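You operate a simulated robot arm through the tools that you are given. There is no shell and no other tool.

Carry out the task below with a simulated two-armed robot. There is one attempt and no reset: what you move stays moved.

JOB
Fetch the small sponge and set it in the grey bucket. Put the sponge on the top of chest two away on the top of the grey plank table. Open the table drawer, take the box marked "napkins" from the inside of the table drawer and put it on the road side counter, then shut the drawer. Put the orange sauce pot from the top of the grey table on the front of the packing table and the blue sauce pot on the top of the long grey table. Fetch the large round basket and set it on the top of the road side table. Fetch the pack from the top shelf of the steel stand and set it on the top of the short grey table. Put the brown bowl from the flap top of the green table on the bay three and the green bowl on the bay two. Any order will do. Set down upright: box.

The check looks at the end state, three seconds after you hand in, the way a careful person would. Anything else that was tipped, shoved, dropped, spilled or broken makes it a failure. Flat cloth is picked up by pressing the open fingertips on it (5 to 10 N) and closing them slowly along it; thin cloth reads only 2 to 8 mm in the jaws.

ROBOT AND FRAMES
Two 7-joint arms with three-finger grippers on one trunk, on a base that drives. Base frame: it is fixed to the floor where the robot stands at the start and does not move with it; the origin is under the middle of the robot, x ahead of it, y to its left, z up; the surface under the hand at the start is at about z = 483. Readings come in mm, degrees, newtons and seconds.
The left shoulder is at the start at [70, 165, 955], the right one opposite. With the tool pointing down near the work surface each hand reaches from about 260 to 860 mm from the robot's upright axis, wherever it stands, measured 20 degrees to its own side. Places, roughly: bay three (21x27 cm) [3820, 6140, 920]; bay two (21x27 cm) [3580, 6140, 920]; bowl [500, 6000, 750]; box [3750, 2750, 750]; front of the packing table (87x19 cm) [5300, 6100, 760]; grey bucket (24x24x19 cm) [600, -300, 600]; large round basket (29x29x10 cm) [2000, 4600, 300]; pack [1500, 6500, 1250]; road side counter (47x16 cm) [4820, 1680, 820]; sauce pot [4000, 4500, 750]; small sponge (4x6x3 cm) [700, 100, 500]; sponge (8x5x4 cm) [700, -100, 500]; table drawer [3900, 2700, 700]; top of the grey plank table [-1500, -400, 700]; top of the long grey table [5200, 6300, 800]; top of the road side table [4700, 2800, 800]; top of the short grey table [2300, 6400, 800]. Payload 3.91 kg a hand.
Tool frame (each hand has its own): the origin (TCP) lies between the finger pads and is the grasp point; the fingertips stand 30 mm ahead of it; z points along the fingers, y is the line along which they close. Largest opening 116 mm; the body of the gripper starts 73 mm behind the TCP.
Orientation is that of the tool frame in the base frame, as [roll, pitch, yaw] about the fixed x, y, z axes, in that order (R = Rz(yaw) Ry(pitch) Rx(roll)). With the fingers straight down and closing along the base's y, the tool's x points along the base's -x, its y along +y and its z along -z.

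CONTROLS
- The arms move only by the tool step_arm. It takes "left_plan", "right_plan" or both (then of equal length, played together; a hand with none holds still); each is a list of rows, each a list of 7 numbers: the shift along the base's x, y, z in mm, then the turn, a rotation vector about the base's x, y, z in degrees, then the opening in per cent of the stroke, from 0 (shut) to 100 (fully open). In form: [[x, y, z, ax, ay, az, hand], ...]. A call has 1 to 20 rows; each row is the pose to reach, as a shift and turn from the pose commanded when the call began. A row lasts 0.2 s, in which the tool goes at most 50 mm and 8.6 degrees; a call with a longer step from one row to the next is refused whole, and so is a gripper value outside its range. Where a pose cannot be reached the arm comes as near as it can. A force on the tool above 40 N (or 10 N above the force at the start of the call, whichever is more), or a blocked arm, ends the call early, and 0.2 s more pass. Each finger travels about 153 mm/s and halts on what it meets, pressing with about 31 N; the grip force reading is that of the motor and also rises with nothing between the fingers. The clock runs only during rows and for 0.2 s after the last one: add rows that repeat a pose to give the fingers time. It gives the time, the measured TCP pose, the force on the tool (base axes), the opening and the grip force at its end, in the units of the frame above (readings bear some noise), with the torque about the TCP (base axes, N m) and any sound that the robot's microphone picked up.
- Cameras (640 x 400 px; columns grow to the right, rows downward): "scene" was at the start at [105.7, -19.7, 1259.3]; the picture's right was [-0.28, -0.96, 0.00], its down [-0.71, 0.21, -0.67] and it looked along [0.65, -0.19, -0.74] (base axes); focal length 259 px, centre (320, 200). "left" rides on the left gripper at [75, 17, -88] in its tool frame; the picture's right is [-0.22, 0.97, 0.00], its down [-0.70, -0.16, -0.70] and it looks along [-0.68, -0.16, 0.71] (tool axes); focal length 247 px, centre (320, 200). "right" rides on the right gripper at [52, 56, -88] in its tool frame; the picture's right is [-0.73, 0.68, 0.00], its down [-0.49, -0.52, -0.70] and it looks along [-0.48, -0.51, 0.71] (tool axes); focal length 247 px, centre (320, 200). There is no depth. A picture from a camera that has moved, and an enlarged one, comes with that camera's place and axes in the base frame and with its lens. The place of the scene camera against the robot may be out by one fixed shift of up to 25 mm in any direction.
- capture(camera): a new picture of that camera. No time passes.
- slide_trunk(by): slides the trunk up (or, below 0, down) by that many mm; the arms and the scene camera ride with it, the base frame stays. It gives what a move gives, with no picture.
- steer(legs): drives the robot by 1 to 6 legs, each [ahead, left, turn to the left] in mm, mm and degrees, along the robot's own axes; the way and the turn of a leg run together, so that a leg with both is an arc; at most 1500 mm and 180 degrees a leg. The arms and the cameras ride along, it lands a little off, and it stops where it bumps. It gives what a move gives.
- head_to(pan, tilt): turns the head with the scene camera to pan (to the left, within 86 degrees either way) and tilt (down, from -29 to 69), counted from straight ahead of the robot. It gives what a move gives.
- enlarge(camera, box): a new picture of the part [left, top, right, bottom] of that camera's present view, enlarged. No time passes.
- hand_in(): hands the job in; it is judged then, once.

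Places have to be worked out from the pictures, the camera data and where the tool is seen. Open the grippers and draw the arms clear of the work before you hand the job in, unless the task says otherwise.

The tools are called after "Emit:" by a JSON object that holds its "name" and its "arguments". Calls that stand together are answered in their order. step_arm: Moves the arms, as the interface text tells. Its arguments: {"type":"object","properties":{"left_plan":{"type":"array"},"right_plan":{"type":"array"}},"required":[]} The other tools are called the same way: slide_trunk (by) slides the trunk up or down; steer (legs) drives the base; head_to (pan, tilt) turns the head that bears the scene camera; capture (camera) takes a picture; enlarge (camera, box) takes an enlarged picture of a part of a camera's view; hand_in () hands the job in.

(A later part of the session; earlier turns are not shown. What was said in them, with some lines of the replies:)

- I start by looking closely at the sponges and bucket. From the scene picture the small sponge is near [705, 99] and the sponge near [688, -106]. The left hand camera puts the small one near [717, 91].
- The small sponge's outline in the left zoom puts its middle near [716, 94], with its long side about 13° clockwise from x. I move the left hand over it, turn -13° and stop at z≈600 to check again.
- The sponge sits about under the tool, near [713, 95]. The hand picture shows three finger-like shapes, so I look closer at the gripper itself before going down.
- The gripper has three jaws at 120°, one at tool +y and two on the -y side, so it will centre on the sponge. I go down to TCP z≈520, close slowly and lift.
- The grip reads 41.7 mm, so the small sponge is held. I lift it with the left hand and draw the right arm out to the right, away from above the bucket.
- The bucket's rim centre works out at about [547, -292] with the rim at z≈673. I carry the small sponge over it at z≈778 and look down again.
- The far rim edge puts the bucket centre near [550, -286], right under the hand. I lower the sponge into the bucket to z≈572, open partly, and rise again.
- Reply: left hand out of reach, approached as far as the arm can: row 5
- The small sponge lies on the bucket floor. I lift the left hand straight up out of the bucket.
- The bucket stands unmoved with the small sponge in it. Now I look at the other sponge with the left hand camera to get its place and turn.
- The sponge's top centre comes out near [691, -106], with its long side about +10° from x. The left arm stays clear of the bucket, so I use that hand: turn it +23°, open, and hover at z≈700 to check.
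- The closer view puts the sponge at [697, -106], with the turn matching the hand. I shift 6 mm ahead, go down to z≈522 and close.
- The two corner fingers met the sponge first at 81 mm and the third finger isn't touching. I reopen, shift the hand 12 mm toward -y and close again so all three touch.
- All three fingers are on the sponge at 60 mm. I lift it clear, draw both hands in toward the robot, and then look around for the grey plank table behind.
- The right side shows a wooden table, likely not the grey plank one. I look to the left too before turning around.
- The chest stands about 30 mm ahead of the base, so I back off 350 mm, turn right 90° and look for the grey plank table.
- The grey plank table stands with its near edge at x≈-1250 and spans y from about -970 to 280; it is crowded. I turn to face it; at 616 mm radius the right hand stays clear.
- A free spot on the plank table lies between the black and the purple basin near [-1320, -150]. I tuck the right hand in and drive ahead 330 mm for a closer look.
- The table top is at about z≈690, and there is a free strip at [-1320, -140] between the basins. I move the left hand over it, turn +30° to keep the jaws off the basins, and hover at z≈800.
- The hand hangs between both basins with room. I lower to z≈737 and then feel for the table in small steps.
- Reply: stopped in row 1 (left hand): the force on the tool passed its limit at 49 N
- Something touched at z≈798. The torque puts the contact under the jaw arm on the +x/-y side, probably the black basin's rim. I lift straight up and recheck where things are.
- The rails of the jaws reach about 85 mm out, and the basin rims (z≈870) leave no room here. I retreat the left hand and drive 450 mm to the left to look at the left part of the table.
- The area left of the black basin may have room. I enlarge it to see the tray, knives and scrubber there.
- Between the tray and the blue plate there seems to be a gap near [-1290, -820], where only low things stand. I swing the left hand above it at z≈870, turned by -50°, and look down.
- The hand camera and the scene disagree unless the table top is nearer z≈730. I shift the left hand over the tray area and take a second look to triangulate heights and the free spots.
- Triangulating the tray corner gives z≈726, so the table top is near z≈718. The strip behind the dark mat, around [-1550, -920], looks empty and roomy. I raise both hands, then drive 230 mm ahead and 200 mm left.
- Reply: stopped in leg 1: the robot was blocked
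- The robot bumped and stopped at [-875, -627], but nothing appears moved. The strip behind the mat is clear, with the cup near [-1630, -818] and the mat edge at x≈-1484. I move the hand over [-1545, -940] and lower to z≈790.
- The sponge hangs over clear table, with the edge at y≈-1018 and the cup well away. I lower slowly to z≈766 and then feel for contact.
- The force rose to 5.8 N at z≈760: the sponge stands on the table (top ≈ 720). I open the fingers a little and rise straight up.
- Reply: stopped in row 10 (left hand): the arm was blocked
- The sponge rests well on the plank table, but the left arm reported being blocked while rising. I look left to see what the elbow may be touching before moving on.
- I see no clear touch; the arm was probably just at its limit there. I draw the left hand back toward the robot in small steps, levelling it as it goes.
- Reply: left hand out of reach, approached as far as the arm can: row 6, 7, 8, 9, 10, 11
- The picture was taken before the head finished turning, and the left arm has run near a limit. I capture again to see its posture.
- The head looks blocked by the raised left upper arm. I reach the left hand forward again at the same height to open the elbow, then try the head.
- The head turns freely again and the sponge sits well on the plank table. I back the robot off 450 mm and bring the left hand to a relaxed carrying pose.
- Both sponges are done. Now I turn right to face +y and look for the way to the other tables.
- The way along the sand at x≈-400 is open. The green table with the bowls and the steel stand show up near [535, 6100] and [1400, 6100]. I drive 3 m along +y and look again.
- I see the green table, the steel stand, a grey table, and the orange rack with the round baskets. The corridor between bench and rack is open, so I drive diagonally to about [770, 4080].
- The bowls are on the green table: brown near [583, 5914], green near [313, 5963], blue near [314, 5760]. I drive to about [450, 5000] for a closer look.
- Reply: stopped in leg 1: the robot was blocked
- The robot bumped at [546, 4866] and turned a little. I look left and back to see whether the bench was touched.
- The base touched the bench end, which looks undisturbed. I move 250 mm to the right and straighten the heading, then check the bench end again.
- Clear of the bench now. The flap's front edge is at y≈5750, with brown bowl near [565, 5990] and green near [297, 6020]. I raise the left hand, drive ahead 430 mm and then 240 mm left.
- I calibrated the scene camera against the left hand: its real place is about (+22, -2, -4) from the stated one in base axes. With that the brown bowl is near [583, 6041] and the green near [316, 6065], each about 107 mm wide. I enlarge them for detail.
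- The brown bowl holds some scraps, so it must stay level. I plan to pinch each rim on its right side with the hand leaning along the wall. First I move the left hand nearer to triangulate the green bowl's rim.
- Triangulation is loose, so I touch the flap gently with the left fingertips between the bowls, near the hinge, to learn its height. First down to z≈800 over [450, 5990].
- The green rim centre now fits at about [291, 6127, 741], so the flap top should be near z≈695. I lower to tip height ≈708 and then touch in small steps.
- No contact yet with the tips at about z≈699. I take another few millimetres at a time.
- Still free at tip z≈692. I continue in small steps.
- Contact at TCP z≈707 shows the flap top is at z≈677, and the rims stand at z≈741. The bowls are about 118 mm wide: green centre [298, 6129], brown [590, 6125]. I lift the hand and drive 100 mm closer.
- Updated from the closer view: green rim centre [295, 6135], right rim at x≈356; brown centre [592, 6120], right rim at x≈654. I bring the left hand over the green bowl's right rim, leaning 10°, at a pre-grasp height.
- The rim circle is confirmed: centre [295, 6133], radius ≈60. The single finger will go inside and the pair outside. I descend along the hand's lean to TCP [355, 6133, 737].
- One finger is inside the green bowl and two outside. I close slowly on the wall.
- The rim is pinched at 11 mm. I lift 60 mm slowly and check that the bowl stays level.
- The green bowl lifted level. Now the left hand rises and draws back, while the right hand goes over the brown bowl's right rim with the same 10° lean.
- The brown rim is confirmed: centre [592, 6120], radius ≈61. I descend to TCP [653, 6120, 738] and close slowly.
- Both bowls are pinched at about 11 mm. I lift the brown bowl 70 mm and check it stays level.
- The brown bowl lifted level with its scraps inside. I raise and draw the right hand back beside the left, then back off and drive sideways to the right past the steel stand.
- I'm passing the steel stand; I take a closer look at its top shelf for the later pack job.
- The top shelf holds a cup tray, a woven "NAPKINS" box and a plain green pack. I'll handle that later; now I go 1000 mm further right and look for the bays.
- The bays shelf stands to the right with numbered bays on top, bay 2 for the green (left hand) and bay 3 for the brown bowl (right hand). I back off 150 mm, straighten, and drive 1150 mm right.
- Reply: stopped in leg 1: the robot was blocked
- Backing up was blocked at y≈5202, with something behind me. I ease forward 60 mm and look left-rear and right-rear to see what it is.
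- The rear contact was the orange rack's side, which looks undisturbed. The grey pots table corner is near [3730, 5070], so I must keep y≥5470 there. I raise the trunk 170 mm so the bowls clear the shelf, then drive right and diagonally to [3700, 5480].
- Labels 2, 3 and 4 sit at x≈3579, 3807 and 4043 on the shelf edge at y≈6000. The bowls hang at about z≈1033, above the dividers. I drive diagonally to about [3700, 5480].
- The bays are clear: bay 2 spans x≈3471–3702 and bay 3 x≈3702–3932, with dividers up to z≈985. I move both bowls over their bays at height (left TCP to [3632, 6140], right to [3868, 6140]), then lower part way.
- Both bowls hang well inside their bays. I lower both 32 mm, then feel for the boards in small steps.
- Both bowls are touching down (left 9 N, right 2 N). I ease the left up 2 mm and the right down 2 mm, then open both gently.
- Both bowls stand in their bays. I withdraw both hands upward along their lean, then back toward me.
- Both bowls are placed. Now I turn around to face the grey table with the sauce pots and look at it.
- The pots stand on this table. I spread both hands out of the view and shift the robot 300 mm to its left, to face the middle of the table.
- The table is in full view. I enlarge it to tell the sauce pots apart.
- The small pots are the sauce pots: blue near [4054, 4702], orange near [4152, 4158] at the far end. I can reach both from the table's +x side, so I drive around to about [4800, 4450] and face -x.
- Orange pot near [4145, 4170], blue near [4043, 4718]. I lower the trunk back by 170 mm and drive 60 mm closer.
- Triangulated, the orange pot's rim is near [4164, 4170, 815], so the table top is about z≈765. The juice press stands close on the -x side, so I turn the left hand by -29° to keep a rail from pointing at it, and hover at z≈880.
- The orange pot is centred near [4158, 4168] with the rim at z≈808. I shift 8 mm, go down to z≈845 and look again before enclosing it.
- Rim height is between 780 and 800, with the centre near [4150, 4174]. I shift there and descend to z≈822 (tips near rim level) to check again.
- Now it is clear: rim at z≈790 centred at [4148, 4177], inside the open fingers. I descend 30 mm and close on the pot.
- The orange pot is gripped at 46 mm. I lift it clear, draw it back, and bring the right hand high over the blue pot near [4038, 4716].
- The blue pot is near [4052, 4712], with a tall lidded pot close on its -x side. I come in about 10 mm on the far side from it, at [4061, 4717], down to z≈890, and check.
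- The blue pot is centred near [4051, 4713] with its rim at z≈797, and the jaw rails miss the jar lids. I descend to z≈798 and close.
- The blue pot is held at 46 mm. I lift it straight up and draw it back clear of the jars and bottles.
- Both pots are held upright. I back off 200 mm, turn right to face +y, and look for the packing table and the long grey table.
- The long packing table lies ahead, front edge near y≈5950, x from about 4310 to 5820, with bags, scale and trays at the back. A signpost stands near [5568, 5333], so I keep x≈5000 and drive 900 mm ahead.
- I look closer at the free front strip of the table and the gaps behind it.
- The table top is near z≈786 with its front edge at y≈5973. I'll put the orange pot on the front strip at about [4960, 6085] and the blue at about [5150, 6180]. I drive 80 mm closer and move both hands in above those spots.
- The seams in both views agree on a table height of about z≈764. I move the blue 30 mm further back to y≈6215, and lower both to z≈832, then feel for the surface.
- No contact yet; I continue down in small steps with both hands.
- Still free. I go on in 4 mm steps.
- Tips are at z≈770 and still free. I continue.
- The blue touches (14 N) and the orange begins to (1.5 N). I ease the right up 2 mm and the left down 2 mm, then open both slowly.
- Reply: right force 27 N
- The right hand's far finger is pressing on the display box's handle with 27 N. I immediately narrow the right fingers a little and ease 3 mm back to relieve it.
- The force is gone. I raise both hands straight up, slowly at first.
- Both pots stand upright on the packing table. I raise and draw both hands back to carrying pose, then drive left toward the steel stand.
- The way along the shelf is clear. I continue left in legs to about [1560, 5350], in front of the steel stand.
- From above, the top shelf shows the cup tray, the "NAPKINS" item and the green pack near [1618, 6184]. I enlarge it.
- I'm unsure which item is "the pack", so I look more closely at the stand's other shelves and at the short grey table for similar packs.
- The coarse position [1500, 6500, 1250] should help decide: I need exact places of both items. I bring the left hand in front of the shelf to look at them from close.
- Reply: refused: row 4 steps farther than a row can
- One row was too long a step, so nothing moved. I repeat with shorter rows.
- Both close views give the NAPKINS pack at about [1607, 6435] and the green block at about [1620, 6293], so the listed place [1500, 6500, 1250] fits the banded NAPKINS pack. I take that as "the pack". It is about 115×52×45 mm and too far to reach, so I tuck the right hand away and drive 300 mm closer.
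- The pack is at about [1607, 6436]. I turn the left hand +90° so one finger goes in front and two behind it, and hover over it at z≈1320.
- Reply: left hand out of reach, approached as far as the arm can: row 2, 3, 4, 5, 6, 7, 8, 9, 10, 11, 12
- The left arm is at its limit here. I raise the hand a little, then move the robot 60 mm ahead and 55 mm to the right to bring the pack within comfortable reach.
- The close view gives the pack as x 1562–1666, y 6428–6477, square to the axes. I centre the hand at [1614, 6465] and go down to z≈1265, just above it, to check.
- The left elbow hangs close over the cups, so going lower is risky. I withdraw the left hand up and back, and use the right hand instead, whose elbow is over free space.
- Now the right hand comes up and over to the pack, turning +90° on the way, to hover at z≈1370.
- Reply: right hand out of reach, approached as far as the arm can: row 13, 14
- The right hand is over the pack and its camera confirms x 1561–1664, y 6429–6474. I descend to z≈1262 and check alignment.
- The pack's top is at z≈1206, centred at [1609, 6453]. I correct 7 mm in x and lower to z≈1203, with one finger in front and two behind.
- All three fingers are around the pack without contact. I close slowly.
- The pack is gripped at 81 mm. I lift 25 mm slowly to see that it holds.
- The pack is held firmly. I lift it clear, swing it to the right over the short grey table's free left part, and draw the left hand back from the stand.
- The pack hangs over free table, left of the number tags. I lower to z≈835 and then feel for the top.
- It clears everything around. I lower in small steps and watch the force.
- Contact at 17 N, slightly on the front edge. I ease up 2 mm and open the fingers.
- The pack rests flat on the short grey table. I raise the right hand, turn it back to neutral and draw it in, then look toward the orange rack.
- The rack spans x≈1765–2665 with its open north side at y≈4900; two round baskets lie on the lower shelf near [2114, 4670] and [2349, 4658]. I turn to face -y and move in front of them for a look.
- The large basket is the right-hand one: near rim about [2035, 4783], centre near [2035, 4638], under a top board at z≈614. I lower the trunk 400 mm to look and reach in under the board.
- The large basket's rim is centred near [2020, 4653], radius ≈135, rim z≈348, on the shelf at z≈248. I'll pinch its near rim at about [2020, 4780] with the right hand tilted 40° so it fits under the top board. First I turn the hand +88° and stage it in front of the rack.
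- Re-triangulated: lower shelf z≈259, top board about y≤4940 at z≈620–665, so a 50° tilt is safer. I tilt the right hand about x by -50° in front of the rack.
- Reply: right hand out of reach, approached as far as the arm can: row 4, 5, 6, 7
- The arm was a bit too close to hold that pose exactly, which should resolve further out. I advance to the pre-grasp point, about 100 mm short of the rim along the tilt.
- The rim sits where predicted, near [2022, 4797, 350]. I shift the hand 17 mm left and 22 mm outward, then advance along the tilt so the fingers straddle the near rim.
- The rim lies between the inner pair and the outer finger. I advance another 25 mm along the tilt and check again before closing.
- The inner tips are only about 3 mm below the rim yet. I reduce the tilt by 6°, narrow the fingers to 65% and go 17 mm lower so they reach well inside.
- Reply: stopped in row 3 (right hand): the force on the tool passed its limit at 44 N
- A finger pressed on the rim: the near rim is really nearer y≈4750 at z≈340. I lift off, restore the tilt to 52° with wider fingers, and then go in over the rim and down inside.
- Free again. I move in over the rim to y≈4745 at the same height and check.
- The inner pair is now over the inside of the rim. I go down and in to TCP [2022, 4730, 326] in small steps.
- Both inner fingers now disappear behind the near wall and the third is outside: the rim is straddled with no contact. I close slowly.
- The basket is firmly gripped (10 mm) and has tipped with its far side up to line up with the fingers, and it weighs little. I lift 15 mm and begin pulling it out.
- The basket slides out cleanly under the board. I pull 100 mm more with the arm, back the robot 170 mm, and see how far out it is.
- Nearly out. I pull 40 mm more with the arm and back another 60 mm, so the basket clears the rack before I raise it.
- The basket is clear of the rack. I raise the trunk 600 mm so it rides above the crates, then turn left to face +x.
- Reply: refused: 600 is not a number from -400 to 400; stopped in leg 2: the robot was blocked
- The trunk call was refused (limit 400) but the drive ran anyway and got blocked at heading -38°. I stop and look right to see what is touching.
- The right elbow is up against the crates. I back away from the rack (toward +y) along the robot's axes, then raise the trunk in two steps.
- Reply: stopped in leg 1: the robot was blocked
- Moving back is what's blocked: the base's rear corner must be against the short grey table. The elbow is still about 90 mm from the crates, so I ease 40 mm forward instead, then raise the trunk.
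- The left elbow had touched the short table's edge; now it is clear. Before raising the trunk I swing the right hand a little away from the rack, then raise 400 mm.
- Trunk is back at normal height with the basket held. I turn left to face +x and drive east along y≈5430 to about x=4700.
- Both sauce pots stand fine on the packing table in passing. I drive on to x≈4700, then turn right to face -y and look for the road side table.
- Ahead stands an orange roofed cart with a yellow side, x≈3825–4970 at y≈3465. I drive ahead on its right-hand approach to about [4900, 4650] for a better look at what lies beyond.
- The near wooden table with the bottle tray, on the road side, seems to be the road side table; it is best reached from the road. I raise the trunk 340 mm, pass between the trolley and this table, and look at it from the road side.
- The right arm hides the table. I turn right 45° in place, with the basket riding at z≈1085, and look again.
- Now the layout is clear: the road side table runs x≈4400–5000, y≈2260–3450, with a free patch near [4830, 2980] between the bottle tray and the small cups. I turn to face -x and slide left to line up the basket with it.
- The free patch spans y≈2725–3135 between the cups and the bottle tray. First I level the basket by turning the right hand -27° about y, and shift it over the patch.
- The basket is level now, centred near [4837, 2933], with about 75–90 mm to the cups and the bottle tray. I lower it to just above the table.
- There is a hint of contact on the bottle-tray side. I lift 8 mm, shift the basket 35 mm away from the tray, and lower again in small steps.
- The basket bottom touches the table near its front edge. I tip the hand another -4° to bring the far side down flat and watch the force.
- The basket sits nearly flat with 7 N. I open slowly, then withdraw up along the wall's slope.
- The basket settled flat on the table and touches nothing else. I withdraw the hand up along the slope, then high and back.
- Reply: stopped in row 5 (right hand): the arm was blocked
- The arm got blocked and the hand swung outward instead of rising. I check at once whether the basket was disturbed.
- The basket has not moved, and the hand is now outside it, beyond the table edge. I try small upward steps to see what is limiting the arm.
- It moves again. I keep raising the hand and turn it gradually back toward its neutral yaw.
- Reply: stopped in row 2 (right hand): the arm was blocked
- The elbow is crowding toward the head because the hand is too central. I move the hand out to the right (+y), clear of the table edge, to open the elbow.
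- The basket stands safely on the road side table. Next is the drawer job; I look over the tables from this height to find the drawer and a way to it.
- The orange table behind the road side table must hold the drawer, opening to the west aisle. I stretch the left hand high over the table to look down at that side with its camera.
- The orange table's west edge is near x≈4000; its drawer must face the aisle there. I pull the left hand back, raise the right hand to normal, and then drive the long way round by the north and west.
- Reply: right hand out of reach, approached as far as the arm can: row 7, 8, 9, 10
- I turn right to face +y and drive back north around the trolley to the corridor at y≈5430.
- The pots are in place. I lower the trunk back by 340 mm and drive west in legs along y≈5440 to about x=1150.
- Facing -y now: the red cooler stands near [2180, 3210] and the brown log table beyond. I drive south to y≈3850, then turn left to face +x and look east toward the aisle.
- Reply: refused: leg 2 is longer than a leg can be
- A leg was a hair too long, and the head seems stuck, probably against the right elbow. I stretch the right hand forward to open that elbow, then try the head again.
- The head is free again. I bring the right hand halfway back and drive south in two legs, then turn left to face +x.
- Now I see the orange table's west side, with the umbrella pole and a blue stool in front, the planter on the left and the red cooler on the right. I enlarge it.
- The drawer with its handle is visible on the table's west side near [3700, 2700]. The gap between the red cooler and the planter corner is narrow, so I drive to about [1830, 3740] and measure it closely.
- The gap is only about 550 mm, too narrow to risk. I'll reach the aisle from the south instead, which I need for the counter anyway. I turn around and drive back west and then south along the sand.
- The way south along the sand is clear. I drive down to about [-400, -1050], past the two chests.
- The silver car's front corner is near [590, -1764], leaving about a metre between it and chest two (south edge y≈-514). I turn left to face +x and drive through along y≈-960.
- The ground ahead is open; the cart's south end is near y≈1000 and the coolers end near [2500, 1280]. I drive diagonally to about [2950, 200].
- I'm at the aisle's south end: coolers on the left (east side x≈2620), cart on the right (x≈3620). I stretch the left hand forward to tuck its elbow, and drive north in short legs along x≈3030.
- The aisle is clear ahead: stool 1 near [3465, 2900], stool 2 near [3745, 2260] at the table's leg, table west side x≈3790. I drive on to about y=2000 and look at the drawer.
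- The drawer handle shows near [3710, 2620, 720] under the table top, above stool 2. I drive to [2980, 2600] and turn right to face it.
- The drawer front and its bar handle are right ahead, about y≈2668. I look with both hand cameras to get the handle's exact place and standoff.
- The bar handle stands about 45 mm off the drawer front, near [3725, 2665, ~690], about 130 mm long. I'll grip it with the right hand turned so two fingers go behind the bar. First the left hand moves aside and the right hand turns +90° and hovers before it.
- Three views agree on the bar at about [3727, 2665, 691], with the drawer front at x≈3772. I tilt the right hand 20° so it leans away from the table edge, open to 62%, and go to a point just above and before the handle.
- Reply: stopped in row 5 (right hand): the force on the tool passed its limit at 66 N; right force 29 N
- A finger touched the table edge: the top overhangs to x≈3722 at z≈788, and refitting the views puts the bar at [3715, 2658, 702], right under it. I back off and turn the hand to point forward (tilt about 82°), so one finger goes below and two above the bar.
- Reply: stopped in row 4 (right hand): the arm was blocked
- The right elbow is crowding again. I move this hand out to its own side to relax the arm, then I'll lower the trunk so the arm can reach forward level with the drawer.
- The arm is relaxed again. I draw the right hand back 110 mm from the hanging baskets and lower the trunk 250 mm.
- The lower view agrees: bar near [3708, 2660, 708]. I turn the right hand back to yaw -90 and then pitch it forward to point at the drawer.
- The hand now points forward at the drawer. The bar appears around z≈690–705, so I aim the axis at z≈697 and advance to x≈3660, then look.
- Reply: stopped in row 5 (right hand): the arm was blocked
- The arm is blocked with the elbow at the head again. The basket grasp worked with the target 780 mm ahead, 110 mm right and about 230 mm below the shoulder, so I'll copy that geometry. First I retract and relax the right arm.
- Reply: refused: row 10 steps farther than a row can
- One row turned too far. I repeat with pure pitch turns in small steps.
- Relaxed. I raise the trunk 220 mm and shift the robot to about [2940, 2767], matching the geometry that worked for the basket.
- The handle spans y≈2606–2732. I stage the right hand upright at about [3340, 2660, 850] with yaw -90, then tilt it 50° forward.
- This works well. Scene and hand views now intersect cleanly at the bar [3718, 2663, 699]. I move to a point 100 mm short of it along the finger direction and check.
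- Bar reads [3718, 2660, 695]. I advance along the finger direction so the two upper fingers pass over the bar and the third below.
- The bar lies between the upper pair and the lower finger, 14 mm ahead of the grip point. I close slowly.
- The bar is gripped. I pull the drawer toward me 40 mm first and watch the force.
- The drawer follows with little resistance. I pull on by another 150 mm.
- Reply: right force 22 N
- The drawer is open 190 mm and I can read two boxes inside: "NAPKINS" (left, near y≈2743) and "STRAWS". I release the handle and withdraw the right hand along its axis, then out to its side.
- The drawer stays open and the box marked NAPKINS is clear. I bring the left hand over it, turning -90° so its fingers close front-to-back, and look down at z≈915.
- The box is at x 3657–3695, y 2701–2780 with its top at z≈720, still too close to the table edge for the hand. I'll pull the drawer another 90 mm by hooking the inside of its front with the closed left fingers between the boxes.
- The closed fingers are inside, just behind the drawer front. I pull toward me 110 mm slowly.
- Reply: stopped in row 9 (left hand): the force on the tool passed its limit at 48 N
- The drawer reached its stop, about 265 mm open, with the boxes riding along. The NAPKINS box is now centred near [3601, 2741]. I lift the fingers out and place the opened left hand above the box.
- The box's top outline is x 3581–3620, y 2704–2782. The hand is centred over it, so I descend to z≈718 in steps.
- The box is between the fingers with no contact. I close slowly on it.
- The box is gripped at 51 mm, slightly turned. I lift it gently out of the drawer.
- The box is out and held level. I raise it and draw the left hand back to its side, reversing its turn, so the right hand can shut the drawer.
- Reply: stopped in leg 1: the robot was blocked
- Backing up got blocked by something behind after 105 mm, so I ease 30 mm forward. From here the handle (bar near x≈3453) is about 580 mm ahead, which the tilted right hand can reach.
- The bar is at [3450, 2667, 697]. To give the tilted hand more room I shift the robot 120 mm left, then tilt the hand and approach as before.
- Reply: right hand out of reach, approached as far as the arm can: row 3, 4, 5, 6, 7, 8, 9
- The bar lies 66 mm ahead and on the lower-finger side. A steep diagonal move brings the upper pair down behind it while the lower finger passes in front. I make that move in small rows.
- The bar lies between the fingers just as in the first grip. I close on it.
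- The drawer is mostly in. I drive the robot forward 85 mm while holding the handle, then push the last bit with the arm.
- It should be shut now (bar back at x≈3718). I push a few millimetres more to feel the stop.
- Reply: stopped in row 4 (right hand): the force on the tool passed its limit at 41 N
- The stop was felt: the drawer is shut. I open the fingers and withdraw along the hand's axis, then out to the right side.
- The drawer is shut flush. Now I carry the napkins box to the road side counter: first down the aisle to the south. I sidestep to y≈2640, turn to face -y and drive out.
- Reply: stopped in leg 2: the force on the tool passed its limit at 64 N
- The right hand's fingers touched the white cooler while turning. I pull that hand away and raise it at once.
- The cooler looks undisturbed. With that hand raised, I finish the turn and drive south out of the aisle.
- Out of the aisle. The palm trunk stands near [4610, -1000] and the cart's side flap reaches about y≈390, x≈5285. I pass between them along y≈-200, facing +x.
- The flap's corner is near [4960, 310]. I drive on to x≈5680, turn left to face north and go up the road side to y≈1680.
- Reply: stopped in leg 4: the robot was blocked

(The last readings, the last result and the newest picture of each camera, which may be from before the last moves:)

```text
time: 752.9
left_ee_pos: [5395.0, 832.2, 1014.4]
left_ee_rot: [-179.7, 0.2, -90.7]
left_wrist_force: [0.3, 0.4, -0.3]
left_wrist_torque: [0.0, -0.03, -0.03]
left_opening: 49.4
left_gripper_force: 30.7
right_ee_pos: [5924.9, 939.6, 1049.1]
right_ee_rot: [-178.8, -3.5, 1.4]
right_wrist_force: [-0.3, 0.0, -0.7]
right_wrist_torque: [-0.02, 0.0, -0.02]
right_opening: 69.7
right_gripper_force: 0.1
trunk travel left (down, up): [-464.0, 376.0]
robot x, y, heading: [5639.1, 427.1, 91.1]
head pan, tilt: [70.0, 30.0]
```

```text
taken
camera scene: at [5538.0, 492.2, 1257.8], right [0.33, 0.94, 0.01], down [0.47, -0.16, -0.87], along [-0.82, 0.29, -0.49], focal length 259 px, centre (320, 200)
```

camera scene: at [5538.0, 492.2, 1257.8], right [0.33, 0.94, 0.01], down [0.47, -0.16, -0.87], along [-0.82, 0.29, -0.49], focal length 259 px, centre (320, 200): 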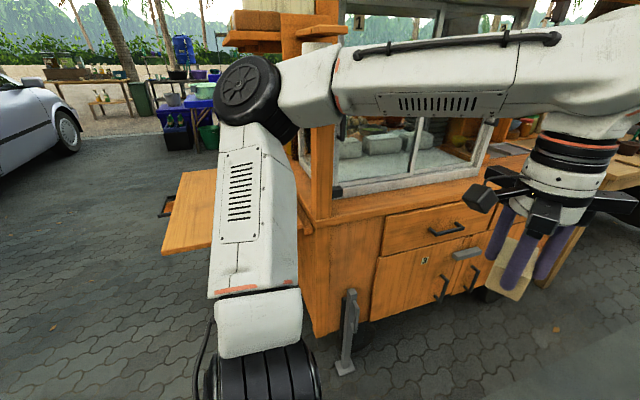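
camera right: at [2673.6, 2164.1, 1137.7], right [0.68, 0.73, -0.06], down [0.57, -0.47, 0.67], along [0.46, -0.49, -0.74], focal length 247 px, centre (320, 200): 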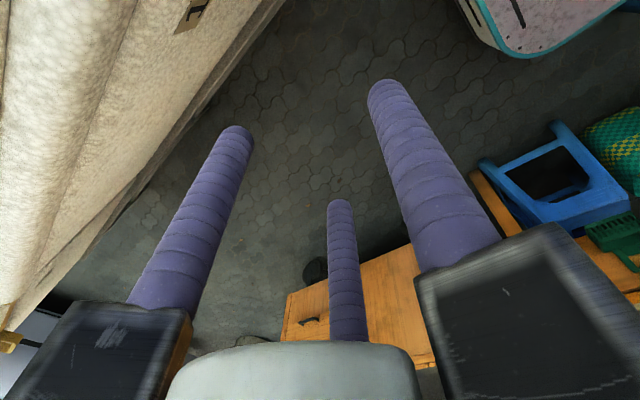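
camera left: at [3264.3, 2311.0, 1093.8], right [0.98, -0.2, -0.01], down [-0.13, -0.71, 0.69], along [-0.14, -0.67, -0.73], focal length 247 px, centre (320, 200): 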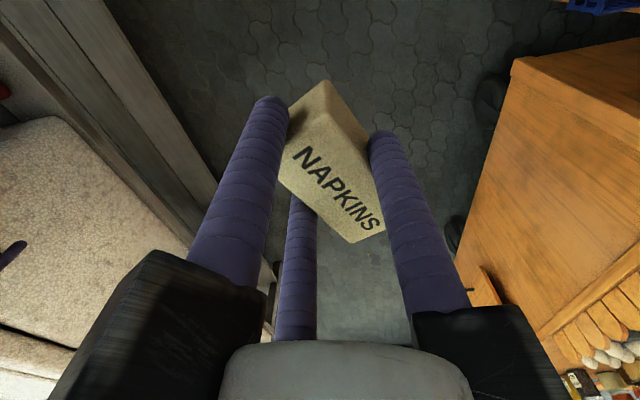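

The left elbow touched the cart's corner shelf. I back off 30 mm and move 200 mm away to the right, then look again.

Emit:
{"name": "steer", "arguments": {"legs": [[-30, 0, 0], [0, -220, 0]]}}

Emit:
{"name": "capture", "arguments": {"camera": "scene"}}

Emit:
{"name": "capture", "arguments": {"camera": "left"}}

```text
time: 755.1
left_ee_pos: [5614.5, 815.4, 1007.9]
left_ee_rot: [-179.4, -0.5, -90.6]
left_wrist_force: [0.9, -0.3, -0.6]
left_wrist_torque: [-0.01, -0.01, 0.02]
left_opening: 49.6
left_gripper_force: 31.0
right_ee_pos: [6143.6, 922.2, 1045.1]
right_ee_rot: [-179.3, -3.8, 1.4]
right_wrist_force: [-0.1, 0.2, 0.5]
right_wrist_torque: [0.01, 0.01, 0.01]
right_opening: 69.7
right_gripper_force: 0.1
trunk travel left (down, up): [-464.0, 376.0]
robot x, y, heading: [5860.4, 393.6, 90.8]
head pan, tilt: [70.0, 30.0]
```

```text
taken
camera scene: at [5755.6, 477.8, 1256.7], right [0.33, 0.94, 0.0], down [0.47, -0.17, -0.87], along [-0.82, 0.29, -0.5], focal length 259 px, centre (320, 200)
```

scene: 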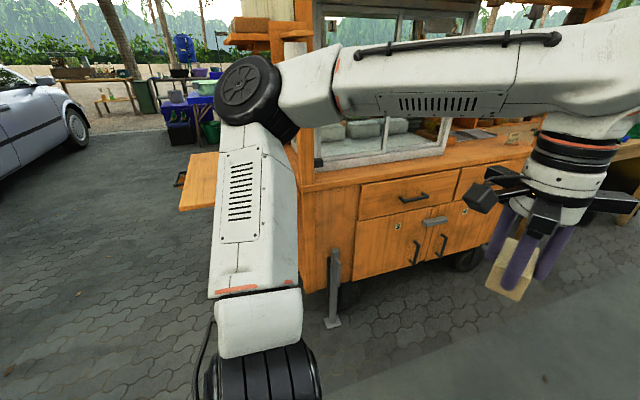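

```text
taken
camera left: at [5596.1, 740.1, 1097.2], right [-0.97, 0.24, -0.01], down [0.16, 0.7, 0.7], along [0.17, 0.67, -0.72], focal length 247 px, centre (320, 200)
```

left: 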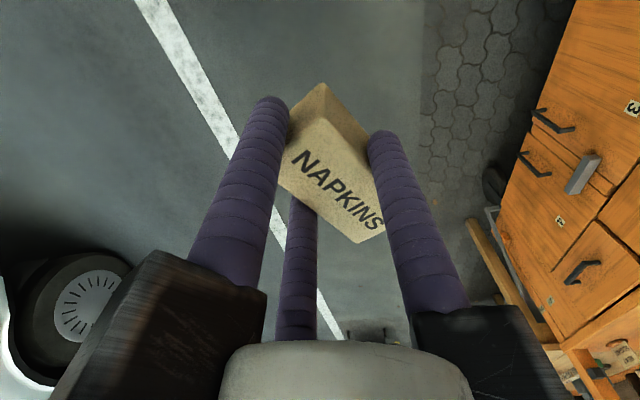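

Clear now. I drive north to y≈1680 and turn left to face the cart's road side.

Emit:
{"name": "steer", "arguments": {"legs": [[1290, 0, 0], [0, 0, 89.2]]}}

Emit:
{"name": "head_to", "arguments": {"pan": 0, "tilt": 28}}

Emit:
{"name": "capture", "arguments": {"camera": "scene"}}

```text
time: 765.3
left_ee_pos: [5424.7, 1469.3, 1007.5]
left_ee_rot: [-179.4, -0.5, -5.6]
left_wrist_force: [-0.4, 0.4, -1.0]
left_wrist_torque: [0.01, 0.02, -0.02]
left_opening: 49.5
left_gripper_force: 31.0
right_ee_pos: [5362.3, 2007.0, 1046.0]
right_ee_rot: [-179.3, -3.8, 86.6]
right_wrist_force: [-0.5, -0.1, 0.6]
right_wrist_torque: [0.03, 0.02, -0.01]
right_opening: 69.7
right_gripper_force: 0.0
trunk travel left (down, up): [-464.0, 376.0]
robot x, y, heading: [5865.0, 1680.9, 175.8]
head pan, tilt: [70.0, 30.0]
```

```text
time: 766.7
left_ee_pos: [5425.5, 1471.1, 1007.8]
left_ee_rot: [-179.4, -0.4, -5.5]
left_wrist_force: [0.0, -0.2, -1.0]
left_wrist_torque: [0.0, -0.01, 0.03]
left_opening: 49.6
left_gripper_force: 30.9
right_ee_pos: [5362.0, 2006.7, 1045.2]
right_ee_rot: [-179.3, -3.8, 86.5]
right_wrist_force: [-0.4, -0.7, 0.4]
right_wrist_torque: [0.01, -0.05, 0.03]
right_opening: 69.5
right_gripper_force: 0.0
trunk travel left (down, up): [-464.0, 376.0]
robot x, y, heading: [5863.7, 1685.2, 176.1]
head pan, tilt: [0.0, 28.0]
```

```text
taken
camera scene: at [5702.6, 1694.0, 1259.8], right [0.07, 1.0, 0.0], down [0.47, -0.03, -0.88], along [-0.88, 0.06, -0.47], focal length 259 px, centre (320, 200)
```

scene: 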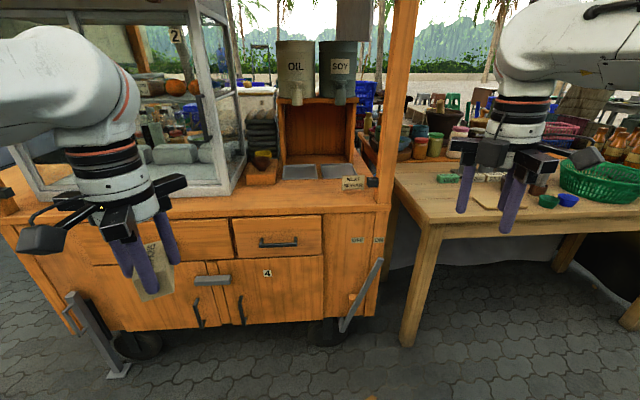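

The counter strip lies in front of the two grey trays at about [4820, 1680]. I enlarge it to see what is on it.

Emit:
{"name": "enlarge", "arguments": {"camera": "scene", "box": [190, 120, 400, 270]}}

```text
2.67 times, centred on (295, 195) of scene
camera zoom: at [5702.6, 1694.0, 1259.8], right [0.07, 1.0, 0.0], down [0.47, -0.03, -0.88], along [-0.88, 0.06, -0.47], focal length 691 px, centre (387, 213)
```

zoom: 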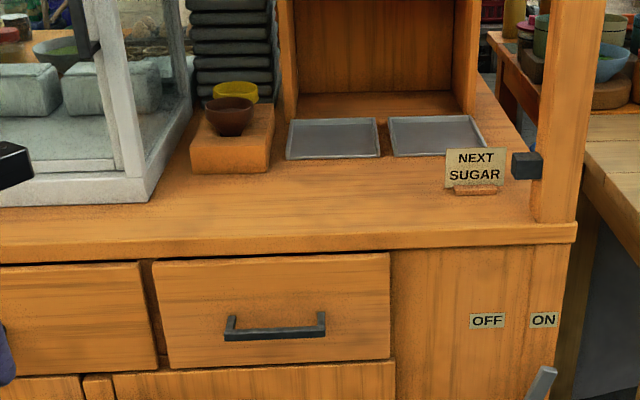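

The front band is free between the glass display and the "NEXT SUGAR" sign. I tuck the right hand back, straighten, and drive 340 mm closer.

Emit:
{"name": "step_arm", "arguments": {"right_plan": [[35, 0, 0, 0, 0, 0, 60], [70, 5, 0, 0, 0, 0, 60], [105, 10, 0, 0, 0, 0, 60], [135, 15, 0, 0, 0, 0, 60]]}}

Emit:
{"name": "steer", "arguments": {"legs": [[0, 0, 4], [320, 0, 0]]}}

Emit:
{"name": "head_to", "arguments": {"pan": 0, "tilt": 38}}

Emit:
{"name": "capture", "arguments": {"camera": "scene"}}

Emit:
{"name": "capture", "arguments": {"camera": "left"}}

```text
time: 767.7
left_ee_pos: [5424.9, 1471.0, 1008.2]
left_ee_rot: [-179.4, -0.4, -5.6]
left_wrist_force: [-0.3, 0.4, -0.6]
left_wrist_torque: [0.0, -0.02, -0.02]
left_opening: 49.7
left_gripper_force: 31.1
right_ee_pos: [5498.9, 2022.9, 1046.5]
right_ee_rot: [-179.3, -3.8, 86.6]
right_wrist_force: [0.1, 0.2, 0.2]
right_wrist_torque: [-0.01, -0.02, 0.03]
right_opening: 69.7
right_gripper_force: 0.1
trunk travel left (down, up): [-464.0, 376.0]
robot x, y, heading: [5862.9, 1684.1, 176.1]
head pan, tilt: [0.0, 28.0]
```

```text
time: 770.2
left_ee_pos: [5124.9, 1439.6, 1006.9]
left_ee_rot: [-179.5, -0.4, -1.4]
left_wrist_force: [0.0, -0.5, -1.6]
left_wrist_torque: [0.01, -0.09, 0.01]
left_opening: 49.8
left_gripper_force: 30.6
right_ee_pos: [5157.7, 1995.5, 1045.8]
right_ee_rot: [-179.4, -3.9, 90.7]
right_wrist_force: [-0.7, -0.3, -0.2]
right_wrist_torque: [0.0, -0.03, -0.01]
right_opening: 69.3
right_gripper_force: 0.0
trunk travel left (down, up): [-464.0, 376.0]
robot x, y, heading: [5550.4, 1682.4, 180.0]
head pan, tilt: [0.0, 28.0]
```

```text
time: 771.0
left_ee_pos: [5124.4, 1440.4, 1007.8]
left_ee_rot: [-179.4, -0.3, -1.5]
left_wrist_force: [0.2, 0.1, 0.5]
left_wrist_torque: [0.03, -0.03, -0.01]
left_opening: 49.6
left_gripper_force: 31.0
right_ee_pos: [5157.7, 1995.8, 1046.1]
right_ee_rot: [-179.3, -3.7, 90.5]
right_wrist_force: [-0.3, 0.4, -0.5]
right_wrist_torque: [-0.01, -0.01, -0.03]
right_opening: 69.4
right_gripper_force: 0.1
trunk travel left (down, up): [-464.0, 376.0]
robot x, y, heading: [5548.0, 1682.5, 179.9]
head pan, tilt: [0.0, 38.0]
```

```text
taken
camera scene: at [5391.5, 1684.3, 1244.4], right [0.0, 1.0, 0.0], down [0.62, 0.0, -0.79], along [-0.79, 0.0, -0.62], focal length 259 px, centre (320, 200)
```

scene: 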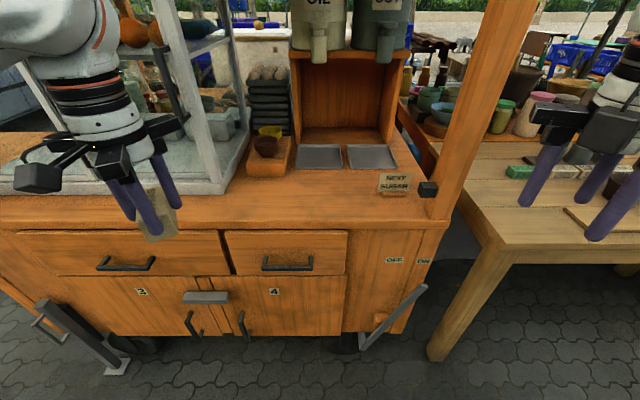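

```text
taken
camera left: at [5199.0, 1418.6, 1097.1], right [-0.25, -0.97, -0.01], down [-0.7, 0.17, 0.7], along [-0.67, 0.18, -0.72], focal length 247 px, centre (320, 200)
```

left: 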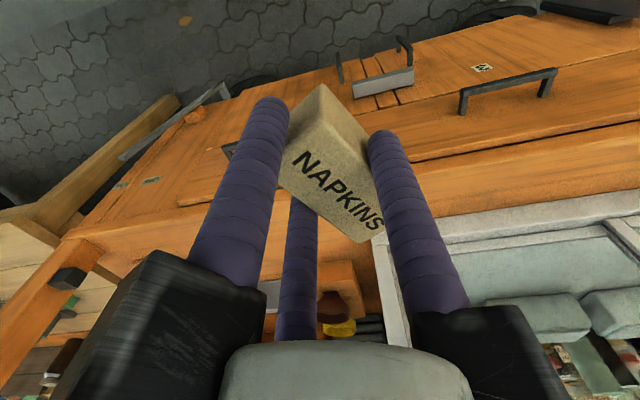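

The counter top is at z≈820 with its front edge at x≈4962; the named strip is x 4740–4900. I move the left hand sideways to y≈1660, then in over the strip at height.

Emit:
{"name": "step_arm", "arguments": {"left_plan": [[0, 44, 0, 0, 0, 0, 20], [0, 88, 0, 0, 0, 0, 20], [0, 132, 0, 0, 0, 0, 20], [0, 176, 0, 0, 0, 0, 20], [-10, 215, 0, 0, 0, 0, 20], [-50, 220, 0, 0, 0, 0, 20], [-95, 220, 0, 0, 0, 0, 20], [-140, 220, 0, 0, 0, 0, 20], [-185, 220, 0, 0, 0, 0, 20], [-230, 220, 0, 0, 0, 0, 20], [-270, 220, -10, 0, 0, 0, 20], [-300, 220, -35, 0, 0, 0, 20], [-300, 220, -70, 0, 0, 0, 20], [-300, 220, -70, 0, 0, 0, 20]]}}

Emit:
{"name": "capture", "arguments": {"camera": "left"}}

Emit:
{"name": "capture", "arguments": {"camera": "scene"}}

```text
time: 774.0
left_ee_pos: [4824.1, 1661.2, 938.1]
left_ee_rot: [-179.4, -0.3, -1.5]
left_wrist_force: [-0.6, -0.6, -0.2]
left_wrist_torque: [-0.01, -0.03, -0.01]
left_opening: 49.5
left_gripper_force: 31.1
right_ee_pos: [5158.5, 1995.8, 1045.6]
right_ee_rot: [-179.4, -3.7, 90.6]
right_wrist_force: [0.1, -0.4, -0.3]
right_wrist_torque: [-0.02, -0.01, 0.02]
right_opening: 69.6
right_gripper_force: 0.2
trunk travel left (down, up): [-464.0, 376.0]
robot x, y, heading: [5551.3, 1681.0, 179.5]
head pan, tilt: [0.0, 38.0]
```

```text
taken
camera left: at [4897.5, 1638.9, 1027.3], right [-0.25, -0.97, -0.01], down [-0.7, 0.17, 0.7], along [-0.67, 0.18, -0.72], focal length 247 px, centre (320, 200)
```

left: 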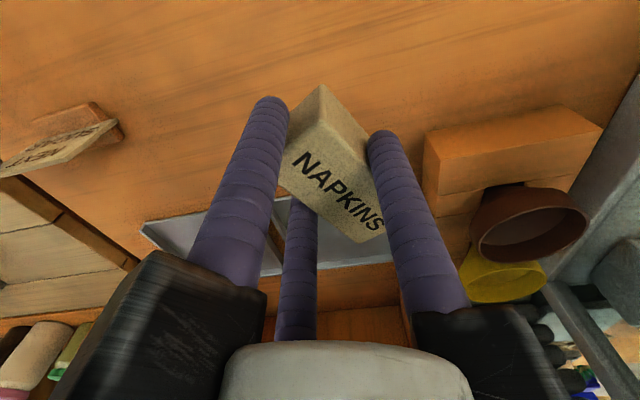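

```text
taken
camera scene: at [5390.9, 1684.5, 1244.2], right [0.0, 1.0, 0.0], down [0.62, 0.0, -0.79], along [-0.79, 0.0, -0.62], focal length 259 px, centre (320, 200)
```

scene: 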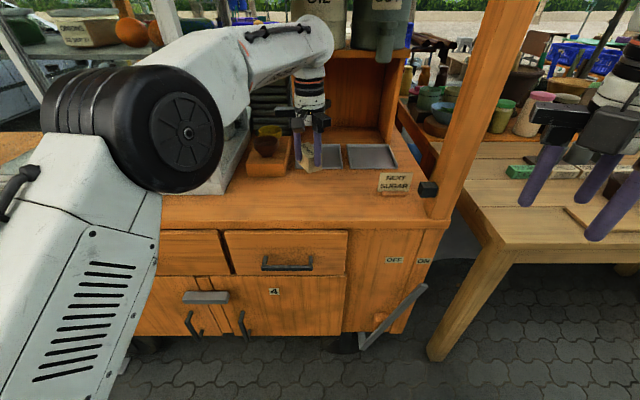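

The box hangs over the free strip, with the bowl block to one side and the trays beyond. I shift 10 mm back and 30 mm away from the bowl, then lower to z≈880.

Emit:
{"name": "step_arm", "arguments": {"left_plan": [[5, 15, 0, 0, 0, 0, 20], [8, 30, -15, 0, 0, 0, 20], [8, 30, -40, 0, 0, 0, 20], [8, 30, -58, 0, 0, 0, 20], [8, 30, -58, 0, 0, 0, 20]]}}

Emit:
{"name": "capture", "arguments": {"camera": "left"}}

Emit:
{"name": "enlarge", "arguments": {"camera": "scene", "box": [210, 100, 430, 260]}}

```text
time: 775.2
left_ee_pos: [4832.5, 1690.5, 879.5]
left_ee_rot: [-179.4, -0.4, -1.5]
left_wrist_force: [0.0, -0.5, -0.9]
left_wrist_torque: [0.0, -0.01, 0.0]
left_opening: 49.4
left_gripper_force: 30.9
right_ee_pos: [5157.8, 1995.7, 1045.9]
right_ee_rot: [-179.3, -3.8, 90.6]
right_wrist_force: [-1.1, 0.4, -0.1]
right_wrist_torque: [0.02, 0.01, 0.03]
right_opening: 69.7
right_gripper_force: 0.0
trunk travel left (down, up): [-464.0, 376.0]
robot x, y, heading: [5547.2, 1685.6, 180.0]
head pan, tilt: [0.0, 38.0]
```

```text
taken
camera left: at [4906.9, 1669.1, 968.6], right [-0.25, -0.97, -0.01], down [-0.7, 0.17, 0.7], along [-0.67, 0.18, -0.72], focal length 247 px, centre (320, 200)
```

left: 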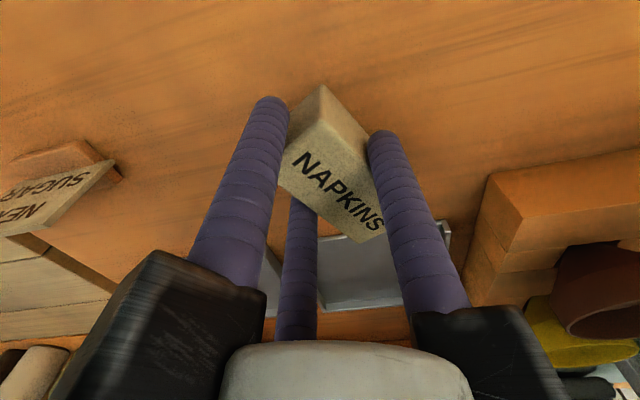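

```text
2.50 times, centred on (320, 180) of scene
camera zoom: at [5391.4, 1684.3, 1244.3], right [0.0, 1.0, 0.0], down [0.62, 0.0, -0.79], along [-0.79, 0.0, -0.62], focal length 648 px, centre (320, 250)
```

zoom: 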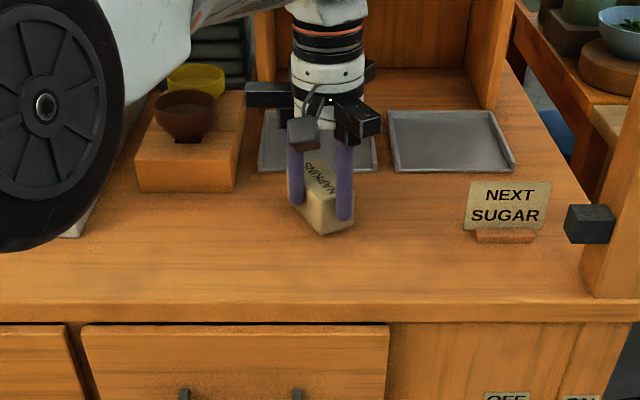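

The box is just above the free strip. I lower in small steps until it touches.

Emit:
{"name": "step_arm", "arguments": {"left_plan": [[0, 0, -5, 0, 0, 0, 20], [0, 0, -9, 0, 0, 0, 20], [0, 0, -9, 0, 0, 0, 20]]}}

Emit:
{"name": "step_arm", "arguments": {"left_plan": [[0, 0, -4, 0, 0, 0, 20], [0, 0, -6, 0, 0, 0, 20], [0, 0, -6, 0, 0, 0, 20]]}}

Emit:
{"name": "step_arm", "arguments": {"left_plan": [[0, 0, -4, 0, 0, 0, 20], [0, 0, -4, 0, 0, 0, 20]]}}

```text
time: 776.0
left_ee_pos: [4833.8, 1689.9, 871.5]
left_ee_rot: [-179.5, -0.4, -1.4]
left_wrist_force: [-1.3, -0.4, 4.6]
left_wrist_torque: [-0.04, -0.13, 0.0]
left_opening: 49.3
left_gripper_force: 31.1
right_ee_pos: [5158.2, 1996.6, 1046.2]
right_ee_rot: [-179.4, -3.8, 90.6]
right_wrist_force: [0.2, 0.5, -0.2]
right_wrist_torque: [0.0, 0.0, 0.01]
right_opening: 69.3
right_gripper_force: 0.0
trunk travel left (down, up): [-464.0, 376.0]
robot x, y, heading: [5550.4, 1685.3, 180.1]
head pan, tilt: [0.0, 38.0]
```

```text
time: 776.8
left_ee_pos: [4835.2, 1691.6, 866.5]
left_ee_rot: [-179.4, -0.2, -1.6]
left_wrist_force: [-7.9, 2.0, 27.7]
left_wrist_torque: [-0.31, 0.49, -0.1]
left_opening: 49.8
left_gripper_force: 30.8
right_ee_pos: [5158.9, 1997.2, 1048.1]
right_ee_rot: [-179.2, -3.7, 90.7]
right_wrist_force: [-0.1, 0.8, -0.2]
right_wrist_torque: [0.0, 0.02, 0.02]
right_opening: 69.5
right_gripper_force: 0.0
trunk travel left (down, up): [-464.0, 376.0]
robot x, y, heading: [5548.3, 1680.6, 180.0]
head pan, tilt: [0.0, 38.0]
```

```text
time: 777.4
left_ee_pos: [4835.0, 1690.8, 862.8]
left_ee_rot: [-179.4, -0.2, -1.4]
left_wrist_force: [-5.3, 2.4, 27.8]
left_wrist_torque: [-0.26, 0.38, -0.09]
left_opening: 49.8
left_gripper_force: 31.3
right_ee_pos: [5161.4, 1997.6, 1046.8]
right_ee_rot: [-179.2, -3.7, 90.6]
right_wrist_force: [0.3, 0.0, 0.1]
right_wrist_torque: [0.0, -0.02, 0.02]
right_opening: 69.7
right_gripper_force: 0.1
trunk travel left (down, up): [-464.0, 376.0]
robot x, y, heading: [5547.6, 1684.2, 179.9]
head pan, tilt: [0.0, 38.0]
```

The box is firmly on the counter (28 N; it slid a little in the grip). I ease up 3 mm and open the fingers slowly.

Emit:
{"name": "step_arm", "arguments": {"left_plan": [[0, 0, 3, 0, 0, 0, 20], [0, 0, 3, 0, 0, 0, 46], [0, 0, 3, 0, 0, 0, 54], [0, 0, 3, 0, 0, 0, 64], [0, 0, 3, 0, 0, 0, 74], [0, 0, 3, 0, 0, 0, 80], [0, 0, 3, 0, 0, 0, 80]]}}

Emit:
{"name": "capture", "arguments": {"camera": "left"}}

Emit:
{"name": "enlarge", "arguments": {"camera": "scene", "box": [210, 100, 430, 260]}}

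```text
time: 779.0
left_ee_pos: [4833.2, 1689.3, 862.7]
left_ee_rot: [-179.4, -0.4, -1.5]
left_wrist_force: [0.0, 0.4, -0.2]
left_wrist_torque: [-0.01, -0.02, -0.02]
left_opening: 92.9
left_gripper_force: 0.1
right_ee_pos: [5156.6, 1996.5, 1045.6]
right_ee_rot: [-179.3, -3.7, 90.5]
right_wrist_force: [-0.5, 0.3, -1.0]
right_wrist_torque: [0.0, 0.03, -0.02]
right_opening: 69.5
right_gripper_force: 0.1
trunk travel left (down, up): [-464.0, 376.0]
robot x, y, heading: [5551.9, 1681.5, 180.3]
head pan, tilt: [0.0, 38.0]
```

```text
taken
camera left: at [4907.3, 1669.1, 952.3], right [-0.25, -0.97, -0.01], down [-0.7, 0.17, 0.7], along [-0.67, 0.18, -0.72], focal length 247 px, centre (320, 200)
```

left: 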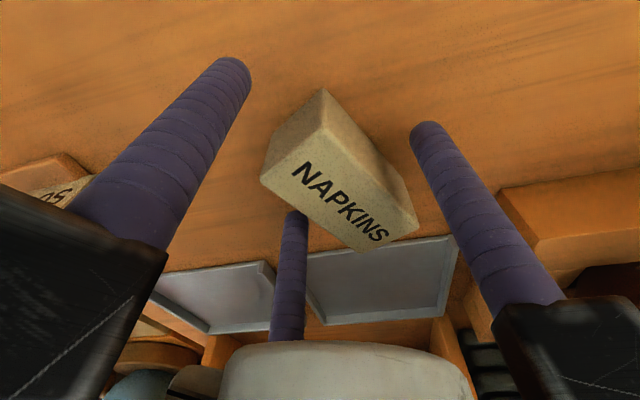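

```text
2.50 times, centred on (320, 180) of scene
camera zoom: at [5391.3, 1684.4, 1244.3], right [0.0, 1.0, 0.0], down [0.62, 0.0, -0.79], along [-0.79, 0.0, -0.62], focal length 648 px, centre (320, 250)
```

zoom: 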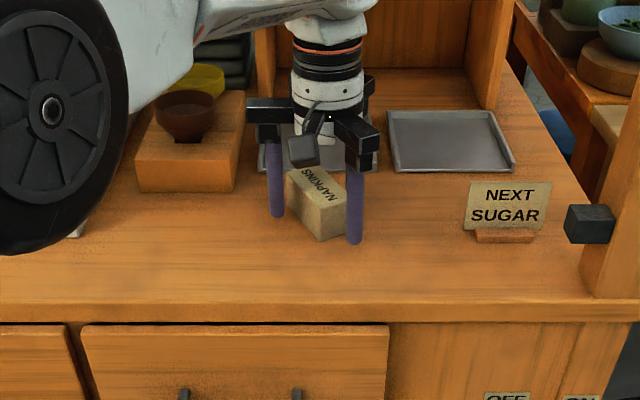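

The box stands upright on the counter with the label up. I raise the hand straight up and draw it back.

Emit:
{"name": "step_arm", "arguments": {"left_plan": [[0, 0, 15, 0, 0, 0, 80], [0, 0, 40, 0, 0, 0, 80], [0, 0, 75, 0, 0, 0, 80], [0, 0, 115, 0, 0, 0, 80], [10, 0, 150, 0, 0, 0, 70], [45, -5, 160, 0, 0, 0, 60], [85, -10, 160, 0, 0, 0, 60], [125, -20, 160, 0, 0, 0, 60], [165, -40, 160, 0, 0, 0, 60], [205, -60, 160, 0, 0, 0, 60], [245, -80, 160, 0, 0, 0, 60], [280, -100, 160, 0, 0, 0, 60]]}}

Emit:
{"name": "enlarge", "arguments": {"camera": "scene", "box": [210, 100, 430, 260]}}

Emit:
{"name": "capture", "arguments": {"camera": "scene"}}

```text
time: 781.6
left_ee_pos: [5115.0, 1589.4, 1023.6]
left_ee_rot: [-179.3, -0.4, -1.5]
left_wrist_force: [0.3, -0.5, -0.1]
left_wrist_torque: [0.03, 0.01, 0.03]
left_opening: 69.8
left_gripper_force: 0.0
right_ee_pos: [5159.8, 1995.5, 1047.4]
right_ee_rot: [-179.3, -3.9, 90.6]
right_wrist_force: [0.5, -0.2, 0.8]
right_wrist_torque: [0.03, 0.03, -0.03]
right_opening: 69.5
right_gripper_force: 0.0
trunk travel left (down, up): [-464.0, 376.0]
robot x, y, heading: [5551.6, 1682.5, 180.0]
head pan, tilt: [0.0, 38.0]
```

```text
2.50 times, centred on (320, 180) of scene
camera zoom: at [5392.5, 1681.9, 1244.5], right [0.0, 1.0, 0.0], down [0.61, 0.0, -0.79], along [-0.79, 0.0, -0.61], focal length 648 px, centre (320, 250)
```

zoom: 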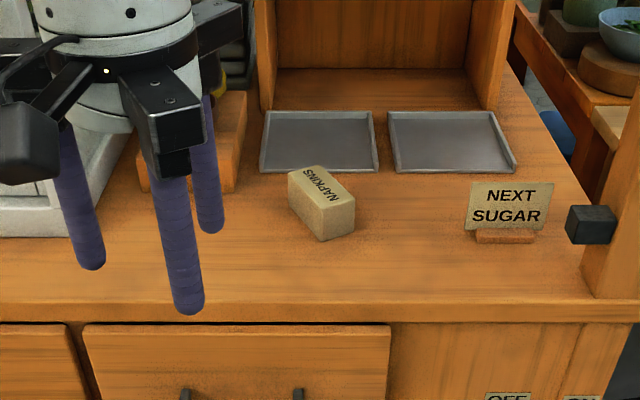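

```text
taken
camera scene: at [5392.5, 1681.9, 1244.5], right [0.0, 1.0, 0.0], down [0.61, 0.0, -0.79], along [-0.79, 0.0, -0.61], focal length 259 px, centre (320, 200)
```

scene: 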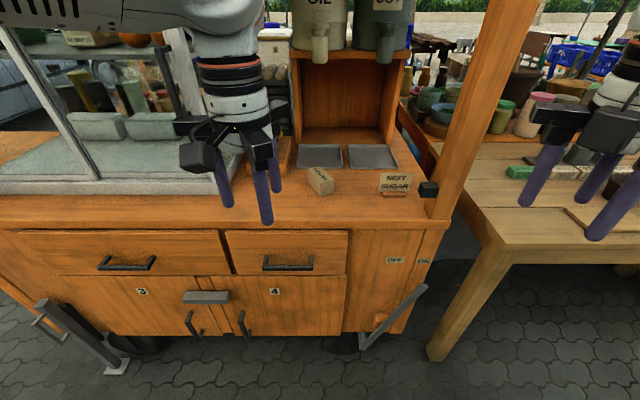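

The napkins box stands upright at about [4822, 1681] on the counter strip, and every other item is placed. I back the robot 300 mm away from the cart and open both grippers.

Emit:
{"name": "steer", "arguments": {"legs": [[-300, 0, 0]]}}

Emit:
{"name": "step_arm", "arguments": {"left_plan": [[0, 0, 0, 0, 0, 0, 80], [0, 0, 0, 0, 0, 0, 100], [0, 0, 0, 0, 0, 0, 100]], "right_plan": [[0, 0, 0, 0, 0, 0, 80], [0, 0, 0, 0, 0, 0, 100], [0, 0, 0, 0, 0, 0, 100]]}}

Emit:
{"name": "head_to", "arguments": {"pan": -30, "tilt": 25}}

Emit:
{"name": "capture", "arguments": {"camera": "scene"}}

```text
time: 783.6
left_ee_pos: [5419.9, 1592.0, 1024.5]
left_ee_rot: [-179.4, -0.4, -1.8]
left_wrist_force: [0.1, 0.2, -0.7]
left_wrist_torque: [0.01, 0.02, 0.02]
left_opening: 69.6
left_gripper_force: 0.1
right_ee_pos: [5465.2, 1997.2, 1046.8]
right_ee_rot: [-179.3, -3.7, 90.3]
right_wrist_force: [0.4, -0.3, -0.3]
right_wrist_torque: [-0.04, 0.04, 0.0]
right_opening: 69.4
right_gripper_force: 0.1
trunk travel left (down, up): [-464.0, 376.0]
robot x, y, heading: [5850.0, 1682.4, 179.8]
head pan, tilt: [0.0, 38.0]
```

```text
time: 784.4
left_ee_pos: [5417.8, 1592.4, 1022.9]
left_ee_rot: [-179.3, -0.4, -1.8]
left_wrist_force: [-0.3, -0.6, -0.5]
left_wrist_torque: [0.01, -0.06, -0.02]
left_opening: 115.9
left_gripper_force: 0.1
right_ee_pos: [5464.6, 1997.9, 1047.3]
right_ee_rot: [-179.3, -3.8, 90.3]
right_wrist_force: [0.2, 0.0, 0.0]
right_wrist_torque: [0.0, 0.03, -0.01]
right_opening: 116.0
right_gripper_force: 0.0
trunk travel left (down, up): [-464.0, 376.0]
robot x, y, heading: [5854.9, 1678.6, 179.4]
head pan, tilt: [0.0, 38.0]
```

```text
time: 785.4
left_ee_pos: [5417.2, 1592.8, 1023.6]
left_ee_rot: [-179.4, -0.3, -1.8]
left_wrist_force: [-0.2, -0.5, 0.3]
left_wrist_torque: [0.01, -0.03, 0.0]
left_opening: 115.8
left_gripper_force: 0.0
right_ee_pos: [5464.4, 1996.8, 1046.4]
right_ee_rot: [-179.3, -3.8, 90.4]
right_wrist_force: [-0.3, 0.1, 0.4]
right_wrist_torque: [0.01, 0.01, -0.01]
right_opening: 115.9
right_gripper_force: 0.0
trunk travel left (down, up): [-464.0, 376.0]
robot x, y, heading: [5855.9, 1680.0, 179.6]
head pan, tilt: [-30.0, 25.0]
```

```text
taken
camera scene: at [5703.1, 1730.1, 1264.6], right [0.5, 0.86, 0.0], down [0.37, -0.21, -0.91], along [-0.78, 0.46, -0.42], focal length 259 px, centre (320, 200)
```

scene: 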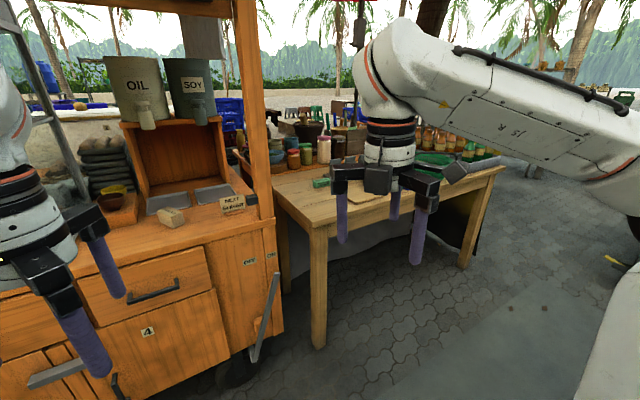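

The box is on the counter and the basket on the road side table. Both hands are empty, open and clear, and every item is set down, so I hand the job in.

Emit:
{"name": "hand_in", "arguments": {}}

```text
The job is handed in.
```

I finished all the placements and handed the job in. A few things along the way could still count against it.

| Item | Where it is now |
|---|---|
| Small sponge | In the grey bucket |
| Sponge | On the grey plank table, on clear planks behind the dark mat |
| Napkins box | Upright, label up, on the road side counter; the drawer is shut to its stop |
| Orange sauce pot | On the front strip of the packing table |
| Blue sauce pot | On the same table, behind the front strip |
| Large round basket | On the road side table, flat between the bottle tray and the cups |
| Pack | On the short grey table, left of the number tags |
| Green bowl | Bay two |
| Brown bowl | Bay three, scraps still inside |

**My readings of the job**
- **The pack:** the top shelf held a banded pack marked "NAPKINS" and a plain green block. I moved the "NAPKINS" one because its place matched the rough coordinates better.
- **The long grey table:** I took it to be the packing table itself, since both listed places fall on the same long table.

**Bumps**
- **Base or elbow:** these met the bench end, the orange rack, the short grey table's edge, the cart's corner shelf and the front of the plank table. Once they met something behind me in the aisle that I never saw. Each time the robot stopped at the touch.
- **Hands:** they pressed on the black basin's rim, the display box's handle, the drawer table's edge and a white cooler. The basin and table contacts were about 50–66 N.

Nothing looked moved wherever I could see afterwards. I could not check what was behind me in the aisle, or compare every object with how it stood before.
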